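You operate a simulated robot arm through the tools that you are given. There is no shell and no other tool. Be economical: measure what you need, move in short steps, check, and stop when the job is done.

You run a simulated robot arm. Do the job below in one go: nothing can be reset, and whatever is moved stays where it is left.

TASK
Take the yellow chock and put it on the grey cover on the prep bench.

It is judged by the outcome, as a careful person would: the job done as asked, and still so three seconds after it is handed in. It fails if anything else is knocked over, pushed out of place, dropped, spilled or broken. A push-on lid holds only when it is set on centred and level and pressed home; a screw cap is set on level and turned clockwise until tight.

THE ROBOT
A 6-joint arm with a two-finger parallel gripper, fixed in place. Base frame: the origin is at the foot of the arm, x ahead of it, y to its left, z up. Readings come in m, degrees, newtons and seconds.
With the tool pointing down near the work surface it reaches from about 0.18 to 0.46 m from the base axis. Its first joint turns from -70.0 to 70.0 degrees. Payload 1.9 kg.
The tool frame sits at the grasp point between the pads (the TCP): z along the fingers, y along the line on which they close. The tips reach 0.023 m beyond it. The gripper opens to 0.094 m. The fingers are 0.038 m wide and 0.01 m thick; the gripper's body (0.054 by 0.096 m) begins 0.039 m behind the TCP.
Orientation is told as [roll, pitch, yaw] about the base's x, y, z axes, in that order, counted from this pose: with the fingers straight down and closing along the base's y, the tool's x points along the base's -x, its y along +y and its z along -z.

THE INTERFACE
- The arm moves only by the tool send_rows. Its argument "targets" is a list of rows, each an object (a shift or turn left out is 0, a gripper value left out holds the last) with "travel": the shift along the base's x, y, z in m, a list of three; "angular": the turn, a rotation vector about the base's x, y, z in degrees, a list of three; "gripper": the opening, from 0 (shut) to 1 (fully open). In form: [{"travel": [tx, ty, tz], "angular": [wx, wy, wz], "gripper": gripper}, ...]. A call has 1 to 8 rows; each row shifts and turns the commanded pose from where the row before left it. Each row takes 0.2 s and may step no farther than 0.05 m and 8.6 degrees from the row before; otherwise, or with a gripper value out of range, the whole call is refused. A pose out of reach is approached as far as the arm can. The call stops where the force on the tool passes 40 N (or 10 N more than at its start, if that is more) or the arm is blocked; 0.2 s more then pass. The fingers move at their own pace (about 0.108 m/s each) and stop on an object; they squeeze with about 36 N. The grip force told is the motor's: it shows also when the fingers shut on nothing. Time passes only in rows, and 0.2 s behind the last, so rows that do not move let the fingers close. It gives the time, the measured TCP pose, the force on the tool (base axes), the opening and the grip force at its end, in the units of the frame above (readings bear some noise).
- Cameras (640 x 400 px; columns grow to the right, rows downward): "scene" is fixed at [0.0553, 0.3149, 0.4144]; the picture's right is [-0.75, -0.66, 0.00], its down [-0.43, 0.49, -0.76] and it looks along [0.50, -0.57, -0.65] (base axes); focal length 214 px, centre (320, 200). "wrist" rides on the gripper at [0.087, 0.016, -0.075] in the tool frame; the picture's right is [-0.18, 0.98, 0.00], its down [-0.58, -0.11, -0.81] and it looks along [-0.79, -0.15, 0.59] (tool axes); focal length 243 px, centre (320, 200). There is no depth. A picture from a camera that has moved, and an enlarged one, comes with that camera's place and axes in the base frame and with its lens.
- get_image(camera): a new picture of that camera. The clock stands still meanwhile.
- close_up(camera, box): a new picture of the part [left, top, right, bottom] of that camera's present view, enlarged. The clock stands still meanwhile.
- job_done(): hands the job in; it is judged then, once.

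Work in short steps. Places have to be worked out from the pictures, the camera data and where the tool is seen: move nearer, look again, correct. Check each grasp and each placing, and mend what went wrong. You have 90 turns and 46 pictures in all, those below and enlarged ones among them. Open the gripper and draw the arm clear of the work before you hand the job in, unless the task says otherwise; then end with one line.

The tools are called after "Request:" by a JSON object that holds its "api" and its "payload". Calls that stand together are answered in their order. send_rows: Moves the arm, as the interface text tells. Its arguments: {"type":"object","properties":{"targets":{"type":"array","items":{"type":"object","properties":{"travel":{"type":"array","items":{"type":"number"}},"angular":{"type":"array","items":{"type":"number"}},"gripper":{"type":"number"}}}}},"required":["targets"]} The other tools are called the same way: get_image (camera) takes a picture; close_up (camera, box) takes an enlarged picture of a part of a camera's view; job_done () hands the job in.

At the start:

```text
time: 0.0
eef_pos: [0.3482, -0.0451, 0.2926]
tool_rot: [0.1, -0.2, -0.1]
contact_force: [-0.1, -0.3, 0.6]
gripper_width: 0.0939
finger_force: 0.0
```

scene: 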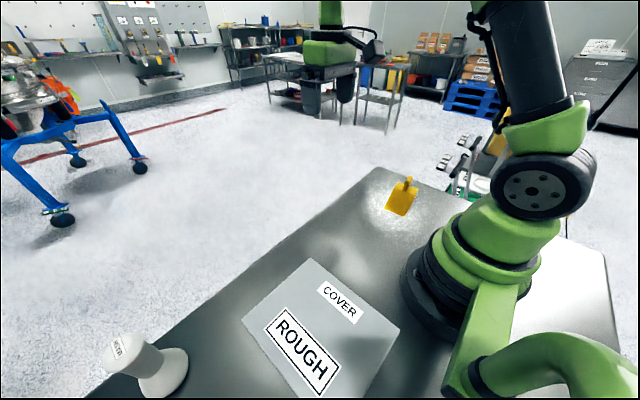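
wrist: 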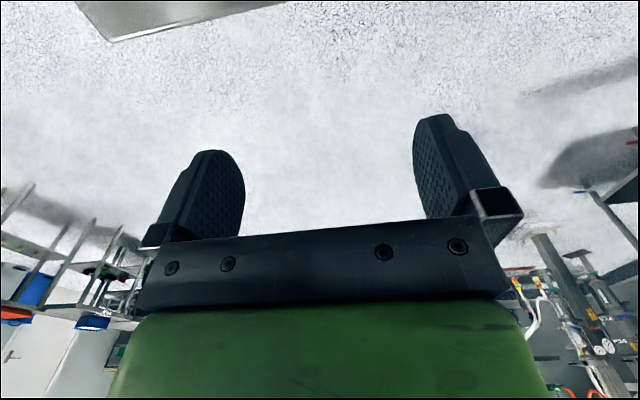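

The chock is near px (402,198), roughly (0.18,-0.19) on the bench, and the cover is near px (320,330). I'll take closer views of both.

Request:
{"api": "close_up", "payload": {"camera": "scene", "box": [350, 150, 450, 240]}}

Request:
{"api": "close_up", "payload": {"camera": "scene", "box": [80, 240, 440, 400]}}

```text
4.44 times, centred on (400, 195) of scene
camera zoom: at [0.0553, 0.3149, 0.4144], right [-0.75, -0.66, 0.0], down [-0.43, 0.49, -0.76], along [0.5, -0.57, -0.65], focal length 953 px, centre (-36, 222)
```

zoom: 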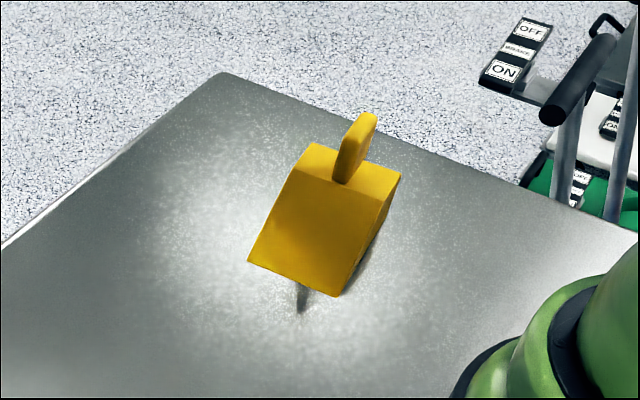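

```text
1.78 times, centred on (260, 320) of scene
camera zoom: at [0.0553, 0.3149, 0.4144], right [-0.75, -0.66, 0.0], down [-0.43, 0.49, -0.76], along [0.5, -0.57, -0.65], focal length 381 px, centre (427, -13)
```

zoom: 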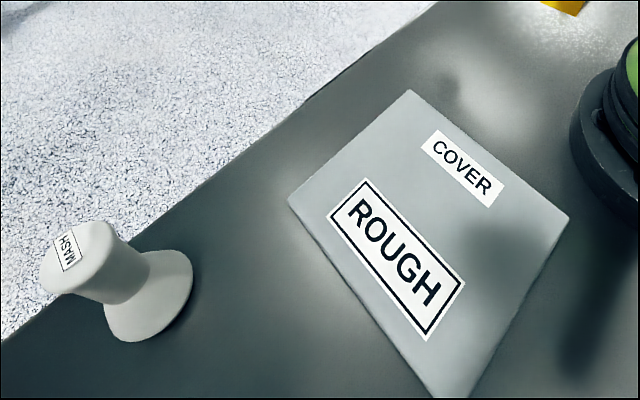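

The chock is a wedge with a lifting fin. Its straight side faces lie roughly along y and it is about 0.057 m wide in x. The cover looks like a flat plate centred near (0.15,0.21). I'll move toward the chock, yawing about -90° so the wrist camera looks along -y at it.

Request:
{"api": "send_rows", "payload": {"targets": [{"travel": [-0.018, -0.007, -0.01], "angular": [0, 0, -8]}, {"travel": [-0.018, -0.007, -0.01], "angular": [0, 0, -8]}, {"travel": [-0.018, -0.007, -0.01], "angular": [0, 0, -8]}, {"travel": [-0.018, -0.007, -0.01], "angular": [0, 0, -8]}, {"travel": [-0.018, -0.007, -0.01], "angular": [0, 0, -8]}, {"travel": [-0.018, -0.007, -0.01], "angular": [0, 0, -8]}, {"travel": [-0.018, -0.007, -0.01], "angular": [0, 0, -8]}, {"travel": [-0.018, -0.007, -0.01], "angular": [0, 0, -8]}]}}

Request:
{"api": "send_rows", "payload": {"targets": [{"travel": [0, 0, -0.01], "angular": [0, 0, -8]}, {"travel": [0, 0, -0.01], "angular": [0, 0, -8]}, {"travel": [0, 0, 0], "angular": [0, 0, -8]}]}}

Request:
{"api": "get_image", "payload": {"camera": "wrist"}}

```text
time: 1.8
eef_pos: [0.2033, -0.1024, 0.2121]
tool_rot: [0.1, 0.0, -64.2]
contact_force: [-0.5, 0.7, 0.3]
gripper_width: 0.0941
finger_force: 0.0
```

```text
time: 2.6
eef_pos: [0.203, -0.1018, 0.1923]
tool_rot: [0.2, 0.0, -88.1]
contact_force: [-0.3, -0.5, -0.1]
gripper_width: 0.0939
finger_force: 0.1
```

```text
41 pictures are left
camera wrist: at [0.2172, -0.0156, 0.2662], right [0.99, -0.15, 0.0], down [-0.09, -0.58, 0.81], along [-0.12, -0.8, -0.59], focal length 243 px, centre (320, 200)
```

wrist: 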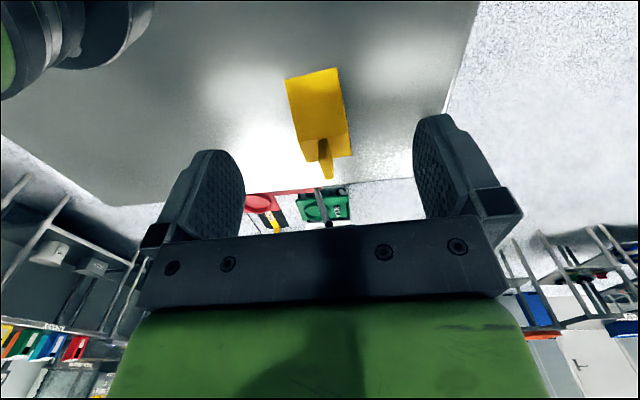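

The wedge is visible between the fingers. I'll zoom in on it and on the scene view for corner measurement.

Request:
{"api": "close_up", "payload": {"camera": "wrist", "box": [260, 50, 380, 200]}}

Request:
{"api": "close_up", "payload": {"camera": "scene", "box": [375, 165, 430, 225]}}

```text
2.67 times, centred on (320, 125) of wrist
camera zoom: at [0.2172, -0.0156, 0.2662], right [0.99, -0.15, 0.0], down [-0.09, -0.58, 0.81], along [-0.12, -0.8, -0.59], focal length 647 px, centre (320, 400)
```

zoom: 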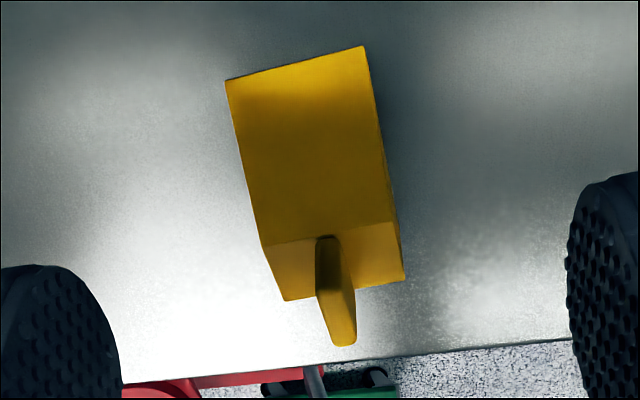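

```text
6.67 times, centred on (402, 195) of scene
camera zoom: at [0.0553, 0.3149, 0.4144], right [-0.75, -0.66, 0.0], down [-0.43, 0.49, -0.76], along [0.5, -0.57, -0.65], focal length 1430 px, centre (-230, 233)
```

zoom: 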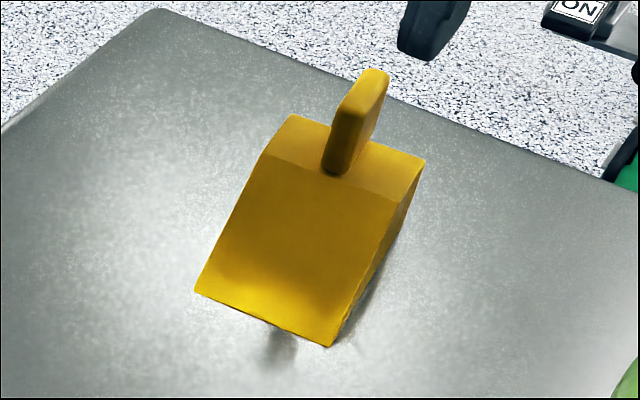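

Triangulating both views puts the wedge front edge at (.157,-.147) to (.214,-.140), its flat top at z≈0.036 around (.194,-.221), and the fin top at z≈0.07. It is about 0.058 m wide and yawed about +6°. I'll grip the side faces around (.1905,-.193) with yaw -84, hovering first.

Request:
{"api": "send_rows", "payload": {"targets": [{"travel": [-0.003, -0.023, -0.02], "angular": [0, 0, 2], "gripper": 1}, {"travel": [-0.003, -0.023, -0.02], "angular": [0, 0, 2]}, {"travel": [-0.003, -0.023, -0.02], "angular": [0, 0, 0]}, {"travel": [-0.0035, -0.0222, -0.0223], "angular": [0, 0, 0]}, {}]}}

Request:
{"api": "get_image", "payload": {"camera": "wrist"}}

Request:
{"api": "close_up", "payload": {"camera": "scene", "box": [340, 110, 460, 230]}}

```text
time: 3.8
eef_pos: [0.1889, -0.1926, 0.1109]
tool_rot: [0.1, -0.2, -84.0]
contact_force: [0.5, -0.6, 0.2]
gripper_width: 0.0942
finger_force: 0.2
```

```text
38 pictures are left
camera wrist: at [0.1977, -0.1052, 0.1845], right [1.0, -0.08, 0.0], down [-0.05, -0.59, 0.81], along [-0.06, -0.81, -0.59], focal length 243 px, centre (320, 200)
```

wrist: 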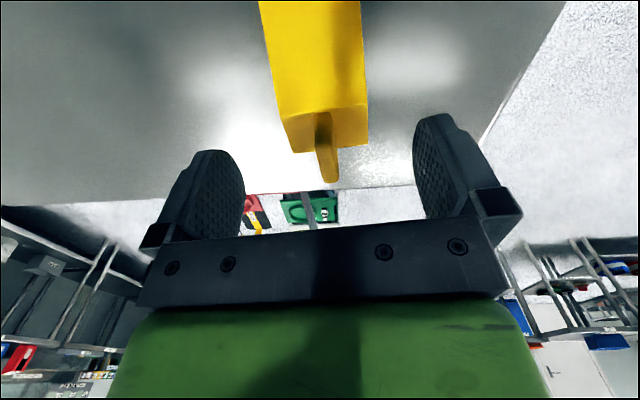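

```text
3.33 times, centred on (400, 170) of scene
camera zoom: at [0.0553, 0.3149, 0.4144], right [-0.75, -0.66, 0.0], down [-0.43, 0.49, -0.76], along [0.5, -0.57, -0.65], focal length 715 px, centre (53, 300)
```

zoom: 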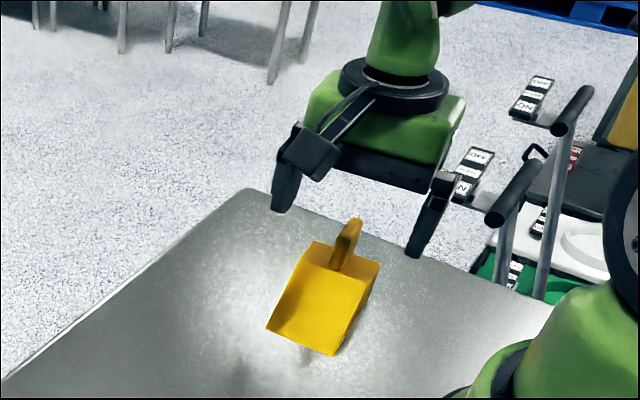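

The wedge's back corners re-measure to a centre of x≈0.193 at the back, so the TCP is on its axis. I'll go down to z≈0.036.

Request:
{"api": "send_rows", "payload": {"targets": [{"travel": [0, 0, -0.02]}, {"travel": [0, 0, -0.02]}, {"travel": [0, 0, -0.02]}, {"travel": [0, 0, -0.014]}, {}]}}

Request:
{"api": "get_image", "payload": {"camera": "wrist"}}

Request:
{"api": "close_up", "payload": {"camera": "scene", "box": [340, 130, 460, 230]}}

```text
time: 5.0
eef_pos: [0.1897, -0.192, 0.0362]
tool_rot: [0.1, -0.1, -84.0]
contact_force: [-0.6, 0.2, -0.6]
gripper_width: 0.0939
finger_force: 0.2
```

```text
36 pictures are left
camera wrist: at [0.1984, -0.1049, 0.1106], right [1.0, -0.08, 0.0], down [-0.05, -0.59, 0.81], along [-0.06, -0.8, -0.59], focal length 243 px, centre (320, 200)
```

wrist: 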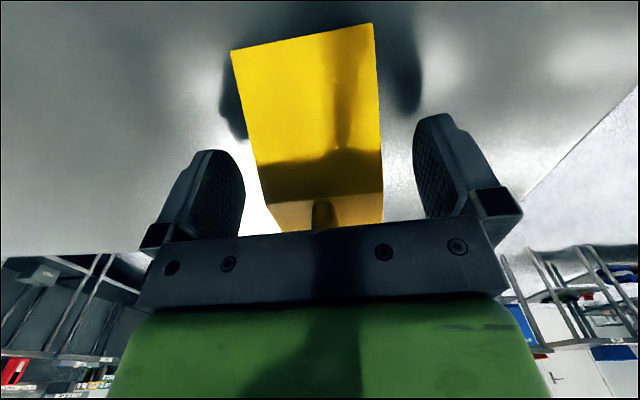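

```text
4.00 times, centred on (400, 180) of scene
camera zoom: at [0.0553, 0.3149, 0.4144], right [-0.75, -0.66, 0.0], down [-0.43, 0.49, -0.76], along [0.5, -0.57, -0.65], focal length 858 px, centre (0, 280)
```

zoom: 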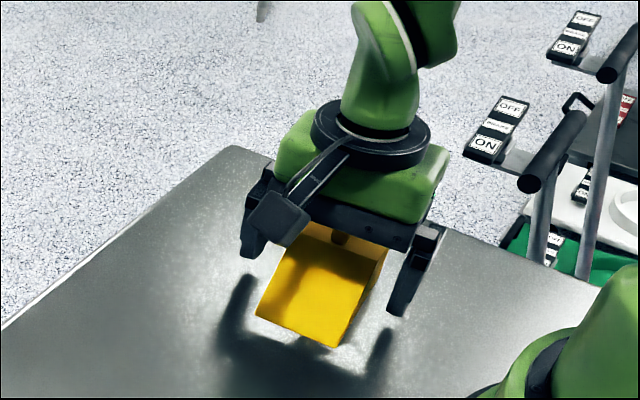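

The fingers straddle the wedge with good clearance and no contact, so I'll close.

Request:
{"api": "send_rows", "payload": {"targets": [{"gripper": 0}, {}, {}, {}]}}

Request:
{"api": "send_rows", "payload": {"targets": [{"travel": [0, 0, 0.015]}, {"travel": [0, 0, 0.015]}, {}]}}

Request:
{"api": "get_image", "payload": {"camera": "wrist"}}

Request:
{"api": "close_up", "payload": {"camera": "scene", "box": [340, 130, 460, 230]}}

```text
time: 6.0
eef_pos: [0.1912, -0.191, 0.0372]
tool_rot: [0.1, -0.2, -84.0]
contact_force: [0.5, -0.1, 0.3]
gripper_width: 0.0596
finger_force: 35.9
```

```text
time: 6.8
eef_pos: [0.1898, -0.192, 0.0661]
tool_rot: [0.1, -0.1, -84.0]
contact_force: [0.1, -0.3, -2.4]
gripper_width: 0.0595
finger_force: 36.0
```

```text
34 pictures are left
camera wrist: at [0.1982, -0.1049, 0.1405], right [1.0, -0.08, 0.0], down [-0.05, -0.59, 0.81], along [-0.06, -0.8, -0.59], focal length 243 px, centre (320, 200)
```

wrist: 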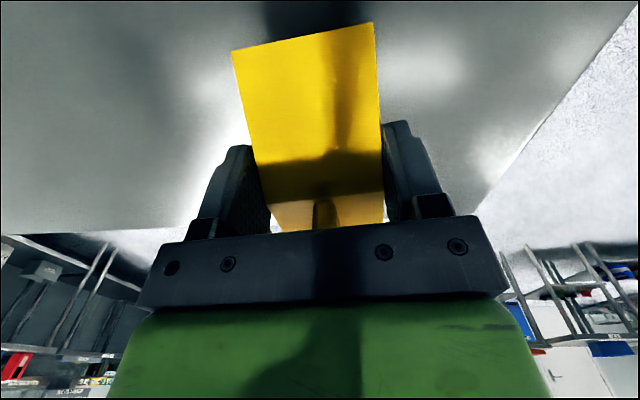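

```text
4.00 times, centred on (400, 180) of scene
camera zoom: at [0.0553, 0.3149, 0.4144], right [-0.75, -0.66, 0.0], down [-0.43, 0.49, -0.76], along [0.5, -0.57, -0.65], focal length 858 px, centre (0, 280)
```

zoom: 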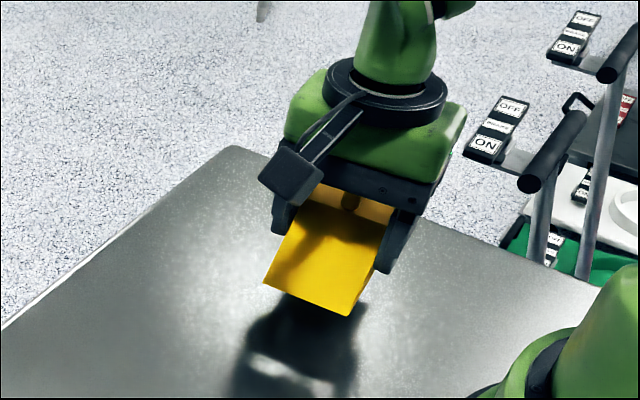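

The chock is held rigidly (about 2.4 N, 0.0595 m opening) and level. I'll lift and swing around to the left, yawing to +90° so the wrist camera looks along +y over the cover.

Request:
{"api": "send_rows", "payload": {"targets": [{"travel": [0.005, 0.005, 0.035], "angular": [0, 0, 8]}, {"travel": [0.015, 0.02, 0.03], "angular": [0, 0, 8]}, {"travel": [0.018, 0.025, 0.025], "angular": [0, 0, 8]}, {"travel": [0.018, 0.028, 0.02], "angular": [0, 0, 8]}, {"travel": [0.018, 0.028, 0.02], "angular": [0, 0, 8]}, {"travel": [0.018, 0.028, 0.01], "angular": [0, 0, 8]}, {"travel": [0.01, 0.028, 0], "angular": [0, 0, 8]}, {"travel": [0.005, 0.028, 0], "angular": [0, 0, 8]}]}}

Request:
{"api": "send_rows", "payload": {"targets": [{"travel": [0, 0.01, 0], "angular": [0, 0, 8]}, {"travel": [0, 0.01, 0], "angular": [0, 0, 8]}, {"travel": [-0.01, 0.01, 0], "angular": [0, 0, 8]}, {"travel": [-0.01, 0.01, 0], "angular": [0, 0, 8]}, {"travel": [-0.015, 0.01, 0], "angular": [0, 0, 8]}, {"travel": [-0.015, 0.01, 0], "angular": [0, 0, 8]}, {"travel": [-0.015, 0.01, 0], "angular": [0, 0, 8]}, {"travel": [-0.015, 0.01, 0], "angular": [0, 0, 8]}]}}

Request:
{"api": "send_rows", "payload": {"targets": [{"angular": [0, 0, 8]}, {"angular": [0, 0, 8]}, {"angular": [0, 0, 8]}, {"angular": [0, 0, 8]}, {"angular": [0, 0, 8]}, {"angular": [0, 0, 6]}]}}

Request:
{"api": "get_image", "payload": {"camera": "wrist"}}

Request:
{"api": "get_image", "payload": {"camera": "scene"}}

```text
time: 8.6
eef_pos: [0.2968, -0.0028, 0.2058]
tool_rot: [0.1, -0.1, -20.0]
contact_force: [0.8, -0.1, -3.2]
gripper_width: 0.0598
finger_force: 35.9
```

```text
time: 10.4
eef_pos: [0.2169, 0.0763, 0.2082]
tool_rot: [0.1, -0.3, 44.1]
contact_force: [0.4, -0.3, -2.1]
gripper_width: 0.0596
finger_force: 36.2
```

```text
time: 11.8
eef_pos: [0.2182, 0.0779, 0.2069]
tool_rot: [0.0, -0.1, 90.1]
contact_force: [-0.3, 0.4, -2.1]
gripper_width: 0.0597
finger_force: 35.6
```

```text
32 pictures are left
camera wrist: at [0.2024, -0.0104, 0.2813], right [-0.98, 0.18, 0.0], down [0.11, 0.58, 0.81], along [0.15, 0.79, -0.59], focal length 243 px, centre (320, 200)
```

wrist: 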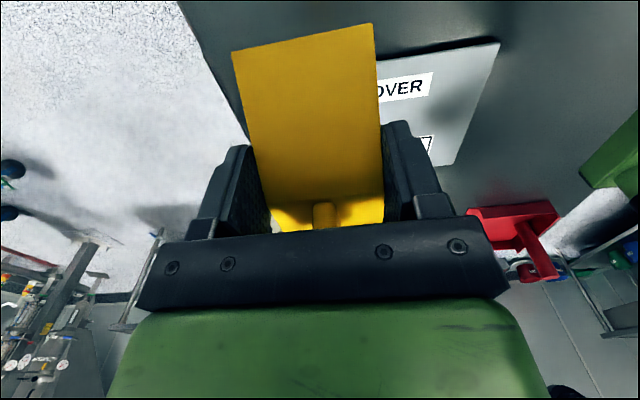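

```text
31 pictures are left
```

scene: 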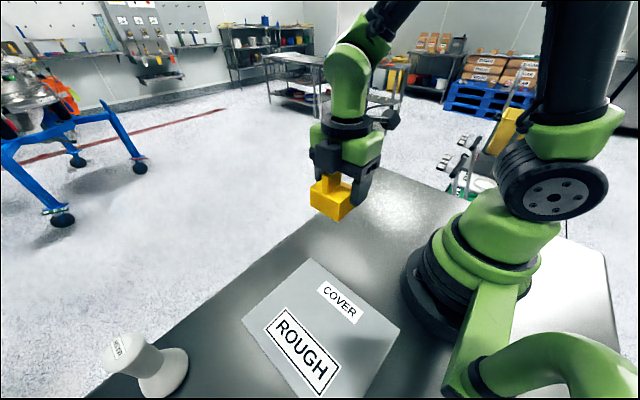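

The cover appears to be a thin plate near z≈0.005–0.015. The chock blocks the view, so I'll shift to +x to see the whole cover and check its height and tilt.

Request:
{"api": "send_rows", "payload": {"targets": [{"travel": [0.03, -0.005, 0]}, {"travel": [0.03, -0.005, 0]}, {"travel": [0.03, -0.005, 0]}, {"travel": [0.03, -0.005, 0]}, {}]}}

Request:
{"api": "get_image", "payload": {"camera": "wrist"}}

Request:
{"api": "close_up", "payload": {"camera": "scene", "box": [230, 250, 410, 400]}}

```text
time: 13.0
eef_pos: [0.3366, 0.058, 0.2055]
tool_rot: [0.1, -0.1, 90.0]
contact_force: [-0.4, -0.4, -1.4]
gripper_width: 0.0595
finger_force: 35.3
```

```text
30 pictures are left
camera wrist: at [0.3214, -0.03, 0.2801], right [-0.98, 0.18, 0.0], down [0.11, 0.58, 0.81], along [0.15, 0.79, -0.59], focal length 243 px, centre (320, 200)
```

wrist: 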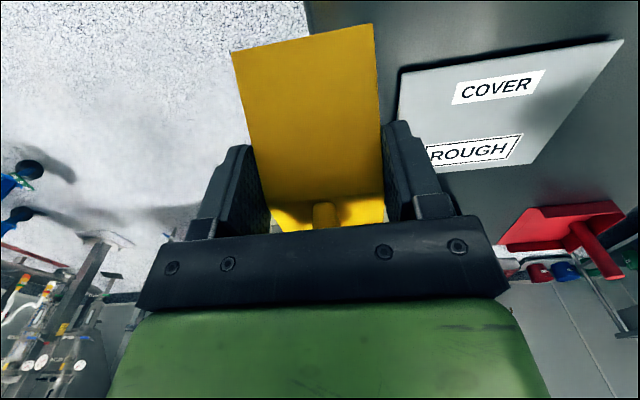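

```text
2.67 times, centred on (320, 325) of scene
camera zoom: at [0.0553, 0.3149, 0.4144], right [-0.75, -0.66, 0.0], down [-0.43, 0.49, -0.76], along [0.5, -0.57, -0.65], focal length 572 px, centre (320, -133)
```

zoom: 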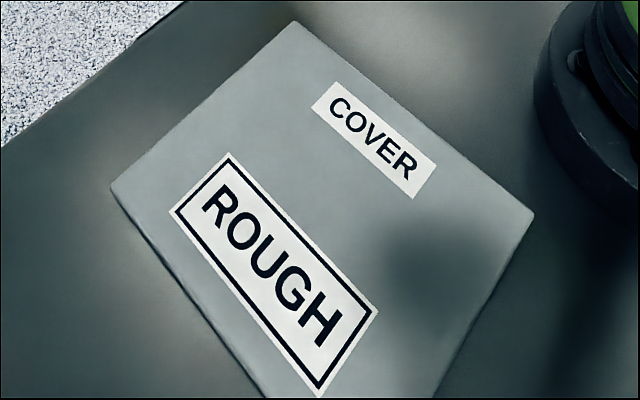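

I'll zoom the wrist view on the cover to measure label and corner points.

Request:
{"api": "close_up", "payload": {"camera": "wrist", "box": [380, 20, 640, 190]}}

```text
2.35 times, centred on (510, 105) of wrist
camera zoom: at [0.3214, -0.03, 0.2801], right [-0.98, 0.18, 0.0], down [0.11, 0.58, 0.81], along [0.15, 0.79, -0.59], focal length 571 px, centre (-127, 424)
```

zoom: 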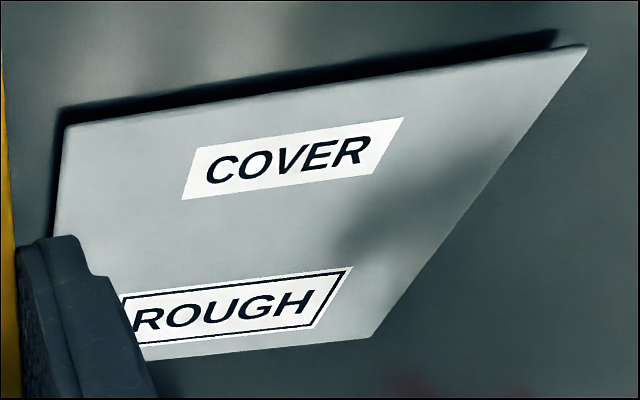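

Triangulated points put the cover at about z≈0.01 and near flat, centred at about (.149,.208) with edges along x and y. I'll move the chock over the centre at a safe height.

Request:
{"api": "send_rows", "payload": {"targets": [{"travel": [-0.031, 0.025, 0]}, {"travel": [-0.031, 0.025, -0.01]}, {"travel": [-0.031, 0.025, -0.01]}, {"travel": [-0.031, 0.025, -0.02]}, {"travel": [-0.031, 0.025, -0.02]}, {"travel": [-0.0326, 0.025, -0.02]}, {}, {}]}}

Request:
{"api": "get_image", "payload": {"camera": "wrist"}}

Request:
{"api": "get_image", "payload": {"camera": "scene"}}

```text
time: 14.8
eef_pos: [0.1478, 0.2095, 0.1269]
tool_rot: [0.0, -0.1, 89.9]
contact_force: [0.2, -0.3, -2.1]
gripper_width: 0.0596
finger_force: 35.9
```

```text
27 pictures are left
camera wrist: at [0.1334, 0.1214, 0.201], right [-0.98, 0.18, 0.0], down [0.11, 0.58, 0.81], along [0.15, 0.79, -0.59], focal length 243 px, centre (320, 200)
```

wrist: 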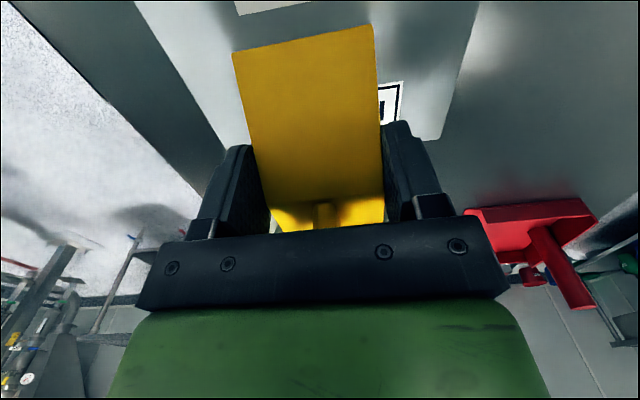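

```text
26 pictures are left
```

scene: 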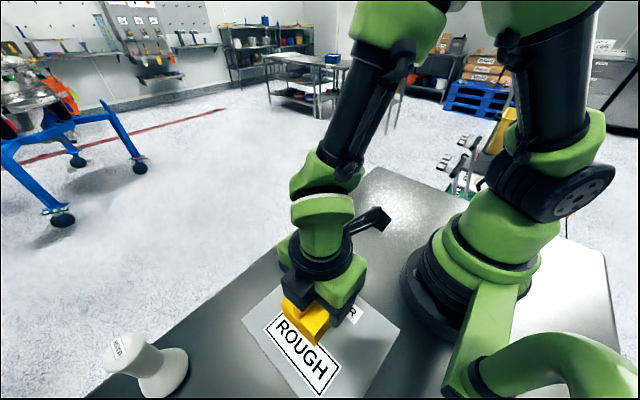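

The chock is centred over the cover, and the cover edges re-measure at x≈.044–.257. I'll go down most of the way and look.

Request:
{"api": "send_rows", "payload": {"targets": [{"travel": [0, 0, -0.02]}, {"travel": [0, 0, -0.02]}, {"travel": [0, 0, -0.015]}, {"travel": [0, 0, -0.01]}, {}]}}

Request:
{"api": "close_up", "payload": {"camera": "scene", "box": [230, 240, 410, 400]}}

Request:
{"api": "get_image", "payload": {"camera": "wrist"}}

```text
time: 16.0
eef_pos: [0.1494, 0.206, 0.0608]
tool_rot: [0.1, 0.0, 89.9]
contact_force: [0.5, -0.4, -2.2]
gripper_width: 0.0596
finger_force: 36.5
```

```text
2.50 times, centred on (320, 320) of scene
camera zoom: at [0.0553, 0.3149, 0.4144], right [-0.75, -0.66, 0.0], down [-0.43, 0.49, -0.76], along [0.5, -0.57, -0.65], focal length 536 px, centre (320, -100)
```

zoom: 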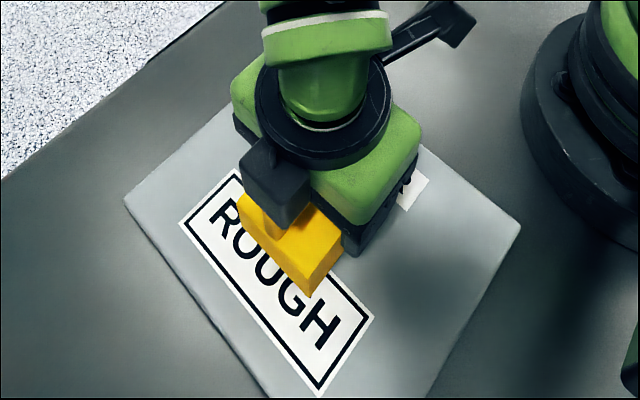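

```text
24 pictures are left
camera wrist: at [0.1342, 0.1195, 0.1354], right [-0.98, 0.18, 0.0], down [0.11, 0.58, 0.81], along [0.15, 0.79, -0.59], focal length 243 px, centre (320, 200)
```

wrist: 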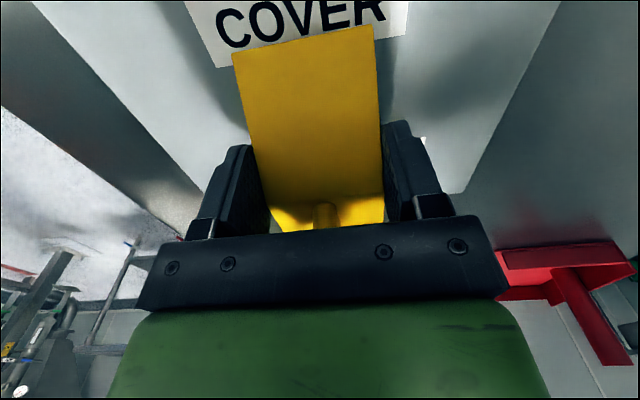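

About 15 mm remain. I'll lower in small steps, watching for contact.

Request:
{"api": "send_rows", "payload": {"targets": [{"travel": [0, 0, -0.004]}, {"travel": [0, 0, -0.003]}, {}]}}

Request:
{"api": "send_rows", "payload": {"targets": [{"travel": [0, 0, -0.002]}, {"travel": [0, 0, -0.002]}, {}]}}

```text
time: 16.8
eef_pos: [0.1504, 0.206, 0.0534]
tool_rot: [0.2, -0.2, 89.9]
contact_force: [0.2, -0.1, -2.5]
gripper_width: 0.0596
finger_force: 36.0
```

```text
time: 17.6
eef_pos: [0.1497, 0.2061, 0.0498]
tool_rot: [0.1, 0.0, 90.0]
contact_force: [0.1, 0.6, -2.0]
gripper_width: 0.0596
finger_force: 36.1
```

No contact yet, so I'll continue in 1.5 mm steps.

Request:
{"api": "send_rows", "payload": {"targets": [{"travel": [0, 0, -0.0015]}, {"travel": [0, 0, -0.0015]}, {}]}}

Request:
{"api": "send_rows", "payload": {"targets": [{"travel": [0, 0, -0.0015]}, {}]}}

Request:
{"api": "close_up", "payload": {"camera": "scene", "box": [280, 290, 360, 360]}}

```text
time: 18.3
eef_pos: [0.1508, 0.2061, 0.0481]
tool_rot: [0.1, -0.2, 90.0]
contact_force: [-2.2, -1.3, 11.6]
gripper_width: 0.0595
finger_force: 36.3
stopped in row 3: the force on the tool passed its limit (the readings are from after the stop); the commanded pose is now the measured one
```

```text
time: 18.6
eef_pos: [0.1499, 0.2062, 0.048]
tool_rot: [0.2, -0.2, 90.0]
contact_force: [-2.3, -2.3, 11.6]
gripper_width: 0.0597
finger_force: 35.9
stopped in row 1: the force on the tool passed its limit (the readings are from after the stop); the commanded pose is now the measured one
```

```text
5.71 times, centred on (320, 325) of scene
camera zoom: at [0.0553, 0.3149, 0.4144], right [-0.75, -0.66, 0.0], down [-0.43, 0.49, -0.76], along [0.5, -0.57, -0.65], focal length 1226 px, centre (320, -514)
```

zoom: 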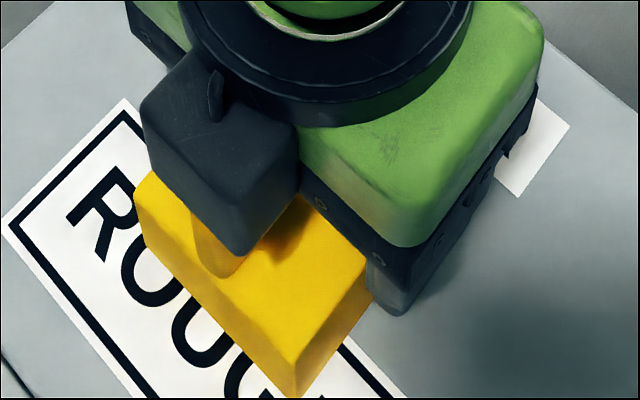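

Contact is at TCP z≈.048, so the chock rests on the cover (surface about z≈.012). I'll ease the pressure and open gradually.

Request:
{"api": "send_rows", "payload": {"targets": [{"travel": [0, 0, 0.0005]}, {"gripper": 0.67}, {"gripper": 0.72}, {"gripper": 0.85}, {"gripper": 1}, {}]}}

Request:
{"api": "get_image", "payload": {"camera": "wrist"}}

Request:
{"api": "close_up", "payload": {"camera": "scene", "box": [280, 290, 360, 360]}}

```text
time: 20.0
eef_pos: [0.1502, 0.2071, 0.0492]
tool_rot: [0.2, -0.2, 90.0]
contact_force: [-0.6, 0.9, 0.0]
gripper_width: 0.0938
finger_force: 0.0
```

```text
22 pictures are left
camera wrist: at [0.1347, 0.1192, 0.1232], right [-0.98, 0.18, 0.0], down [0.11, 0.58, 0.81], along [0.15, 0.79, -0.59], focal length 243 px, centre (320, 200)
```

wrist: 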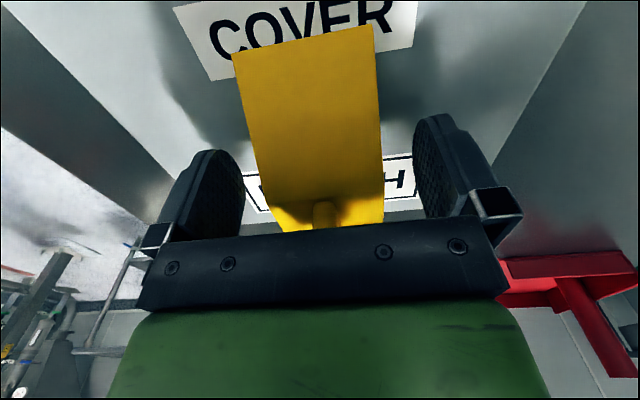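

```text
5.71 times, centred on (320, 325) of scene
camera zoom: at [0.0553, 0.3149, 0.4144], right [-0.75, -0.66, 0.0], down [-0.43, 0.49, -0.76], along [0.5, -0.57, -0.65], focal length 1226 px, centre (320, -514)
```

zoom: 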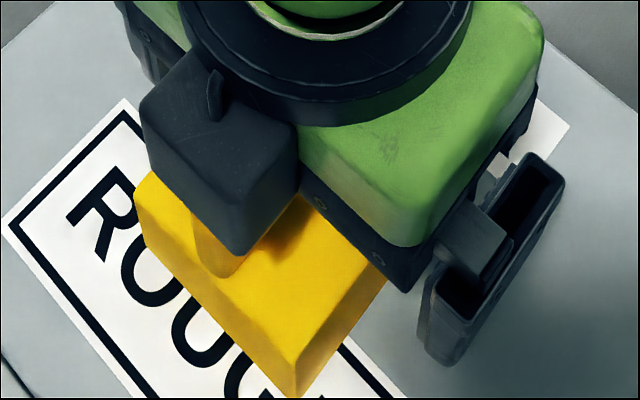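

The chock is released and didn't shift. I'll raise straight up, then back away to the side.

Request:
{"api": "send_rows", "payload": {"targets": [{"travel": [0, 0, 0.015]}, {"travel": [0, 0, 0.02]}, {"travel": [0, 0, 0.03]}, {"travel": [0, 0, 0.03]}, {"travel": [0.01, -0.01, 0.03]}, {"travel": [0.04, -0.025, 0]}, {"travel": [0.04, -0.025, 0]}, {"travel": [0.04, -0.025, 0]}]}}

Request:
{"api": "close_up", "payload": {"camera": "scene", "box": [80, 220, 430, 400]}}

Request:
{"api": "get_image", "payload": {"camera": "wrist"}}

```text
time: 21.8
eef_pos: [0.2815, 0.1224, 0.1747]
tool_rot: [0.1, -0.2, 90.0]
contact_force: [-0.6, -0.2, 0.0]
gripper_width: 0.0941
finger_force: 0.1
```

```text
1.83 times, centred on (255, 310) of scene
camera zoom: at [0.0553, 0.3149, 0.4144], right [-0.75, -0.66, 0.0], down [-0.43, 0.49, -0.76], along [0.5, -0.57, -0.65], focal length 392 px, centre (439, -1)
```

zoom: 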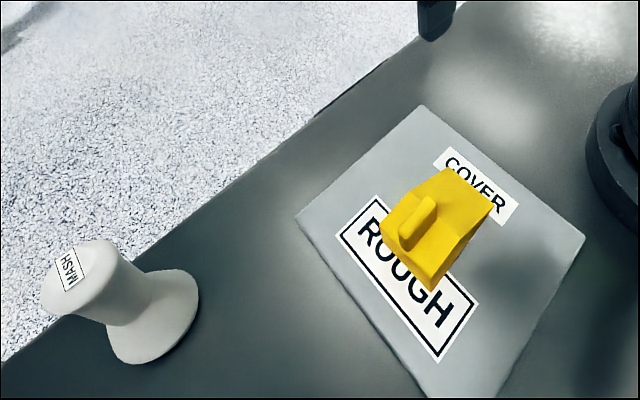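

```text
19 pictures are left
camera wrist: at [0.2651, 0.0357, 0.2476], right [-0.98, 0.18, 0.0], down [0.11, 0.58, 0.81], along [0.15, 0.79, -0.59], focal length 243 px, centre (320, 200)
```

wrist: 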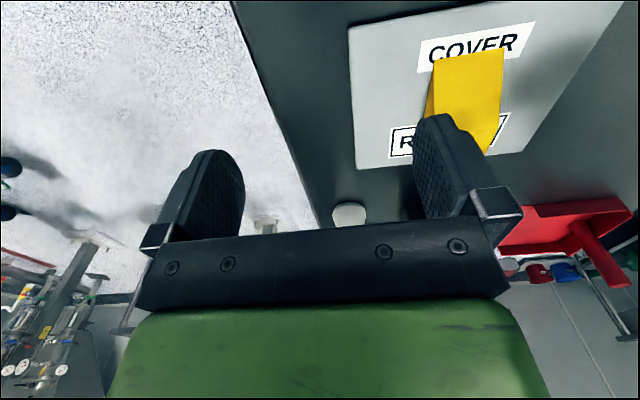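

The chock sits upright in the middle of the cover, and the cover and masher are unmoved. I'll wait clear and confirm nothing creeps.

Request:
{"api": "send_rows", "payload": {"targets": [{"travel": [0.02, -0.04, 0.02]}, {"travel": [0, -0.04, 0.02]}, {}, {}, {}, {}, {}, {}]}}

Request:
{"api": "close_up", "payload": {"camera": "scene", "box": [80, 220, 430, 400]}}

```text
time: 23.6
eef_pos: [0.2993, 0.0424, 0.2132]
tool_rot: [0.1, -0.1, 90.0]
contact_force: [0.5, 0.3, 0.0]
gripper_width: 0.0939
finger_force: 0.1
```

```text
1.83 times, centred on (255, 310) of scene
camera zoom: at [0.0553, 0.3149, 0.4144], right [-0.75, -0.66, 0.0], down [-0.43, 0.49, -0.76], along [0.5, -0.57, -0.65], focal length 392 px, centre (439, -1)
```

zoom: 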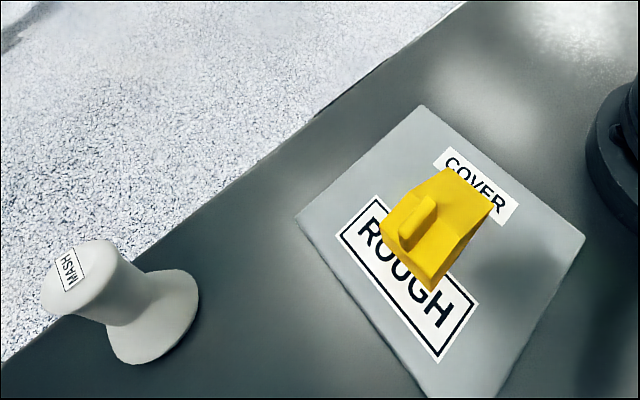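

Nothing has moved and the arm is clear with the gripper open, so I'm handing in.

Request:
{"api": "job_done", "payload": {}}

```text
The job is handed in.
```

The yellow chock is resting upright in the middle of the grey cover on the prep bench; it held still in the last check before hand-in, and nothing else in view had moved.
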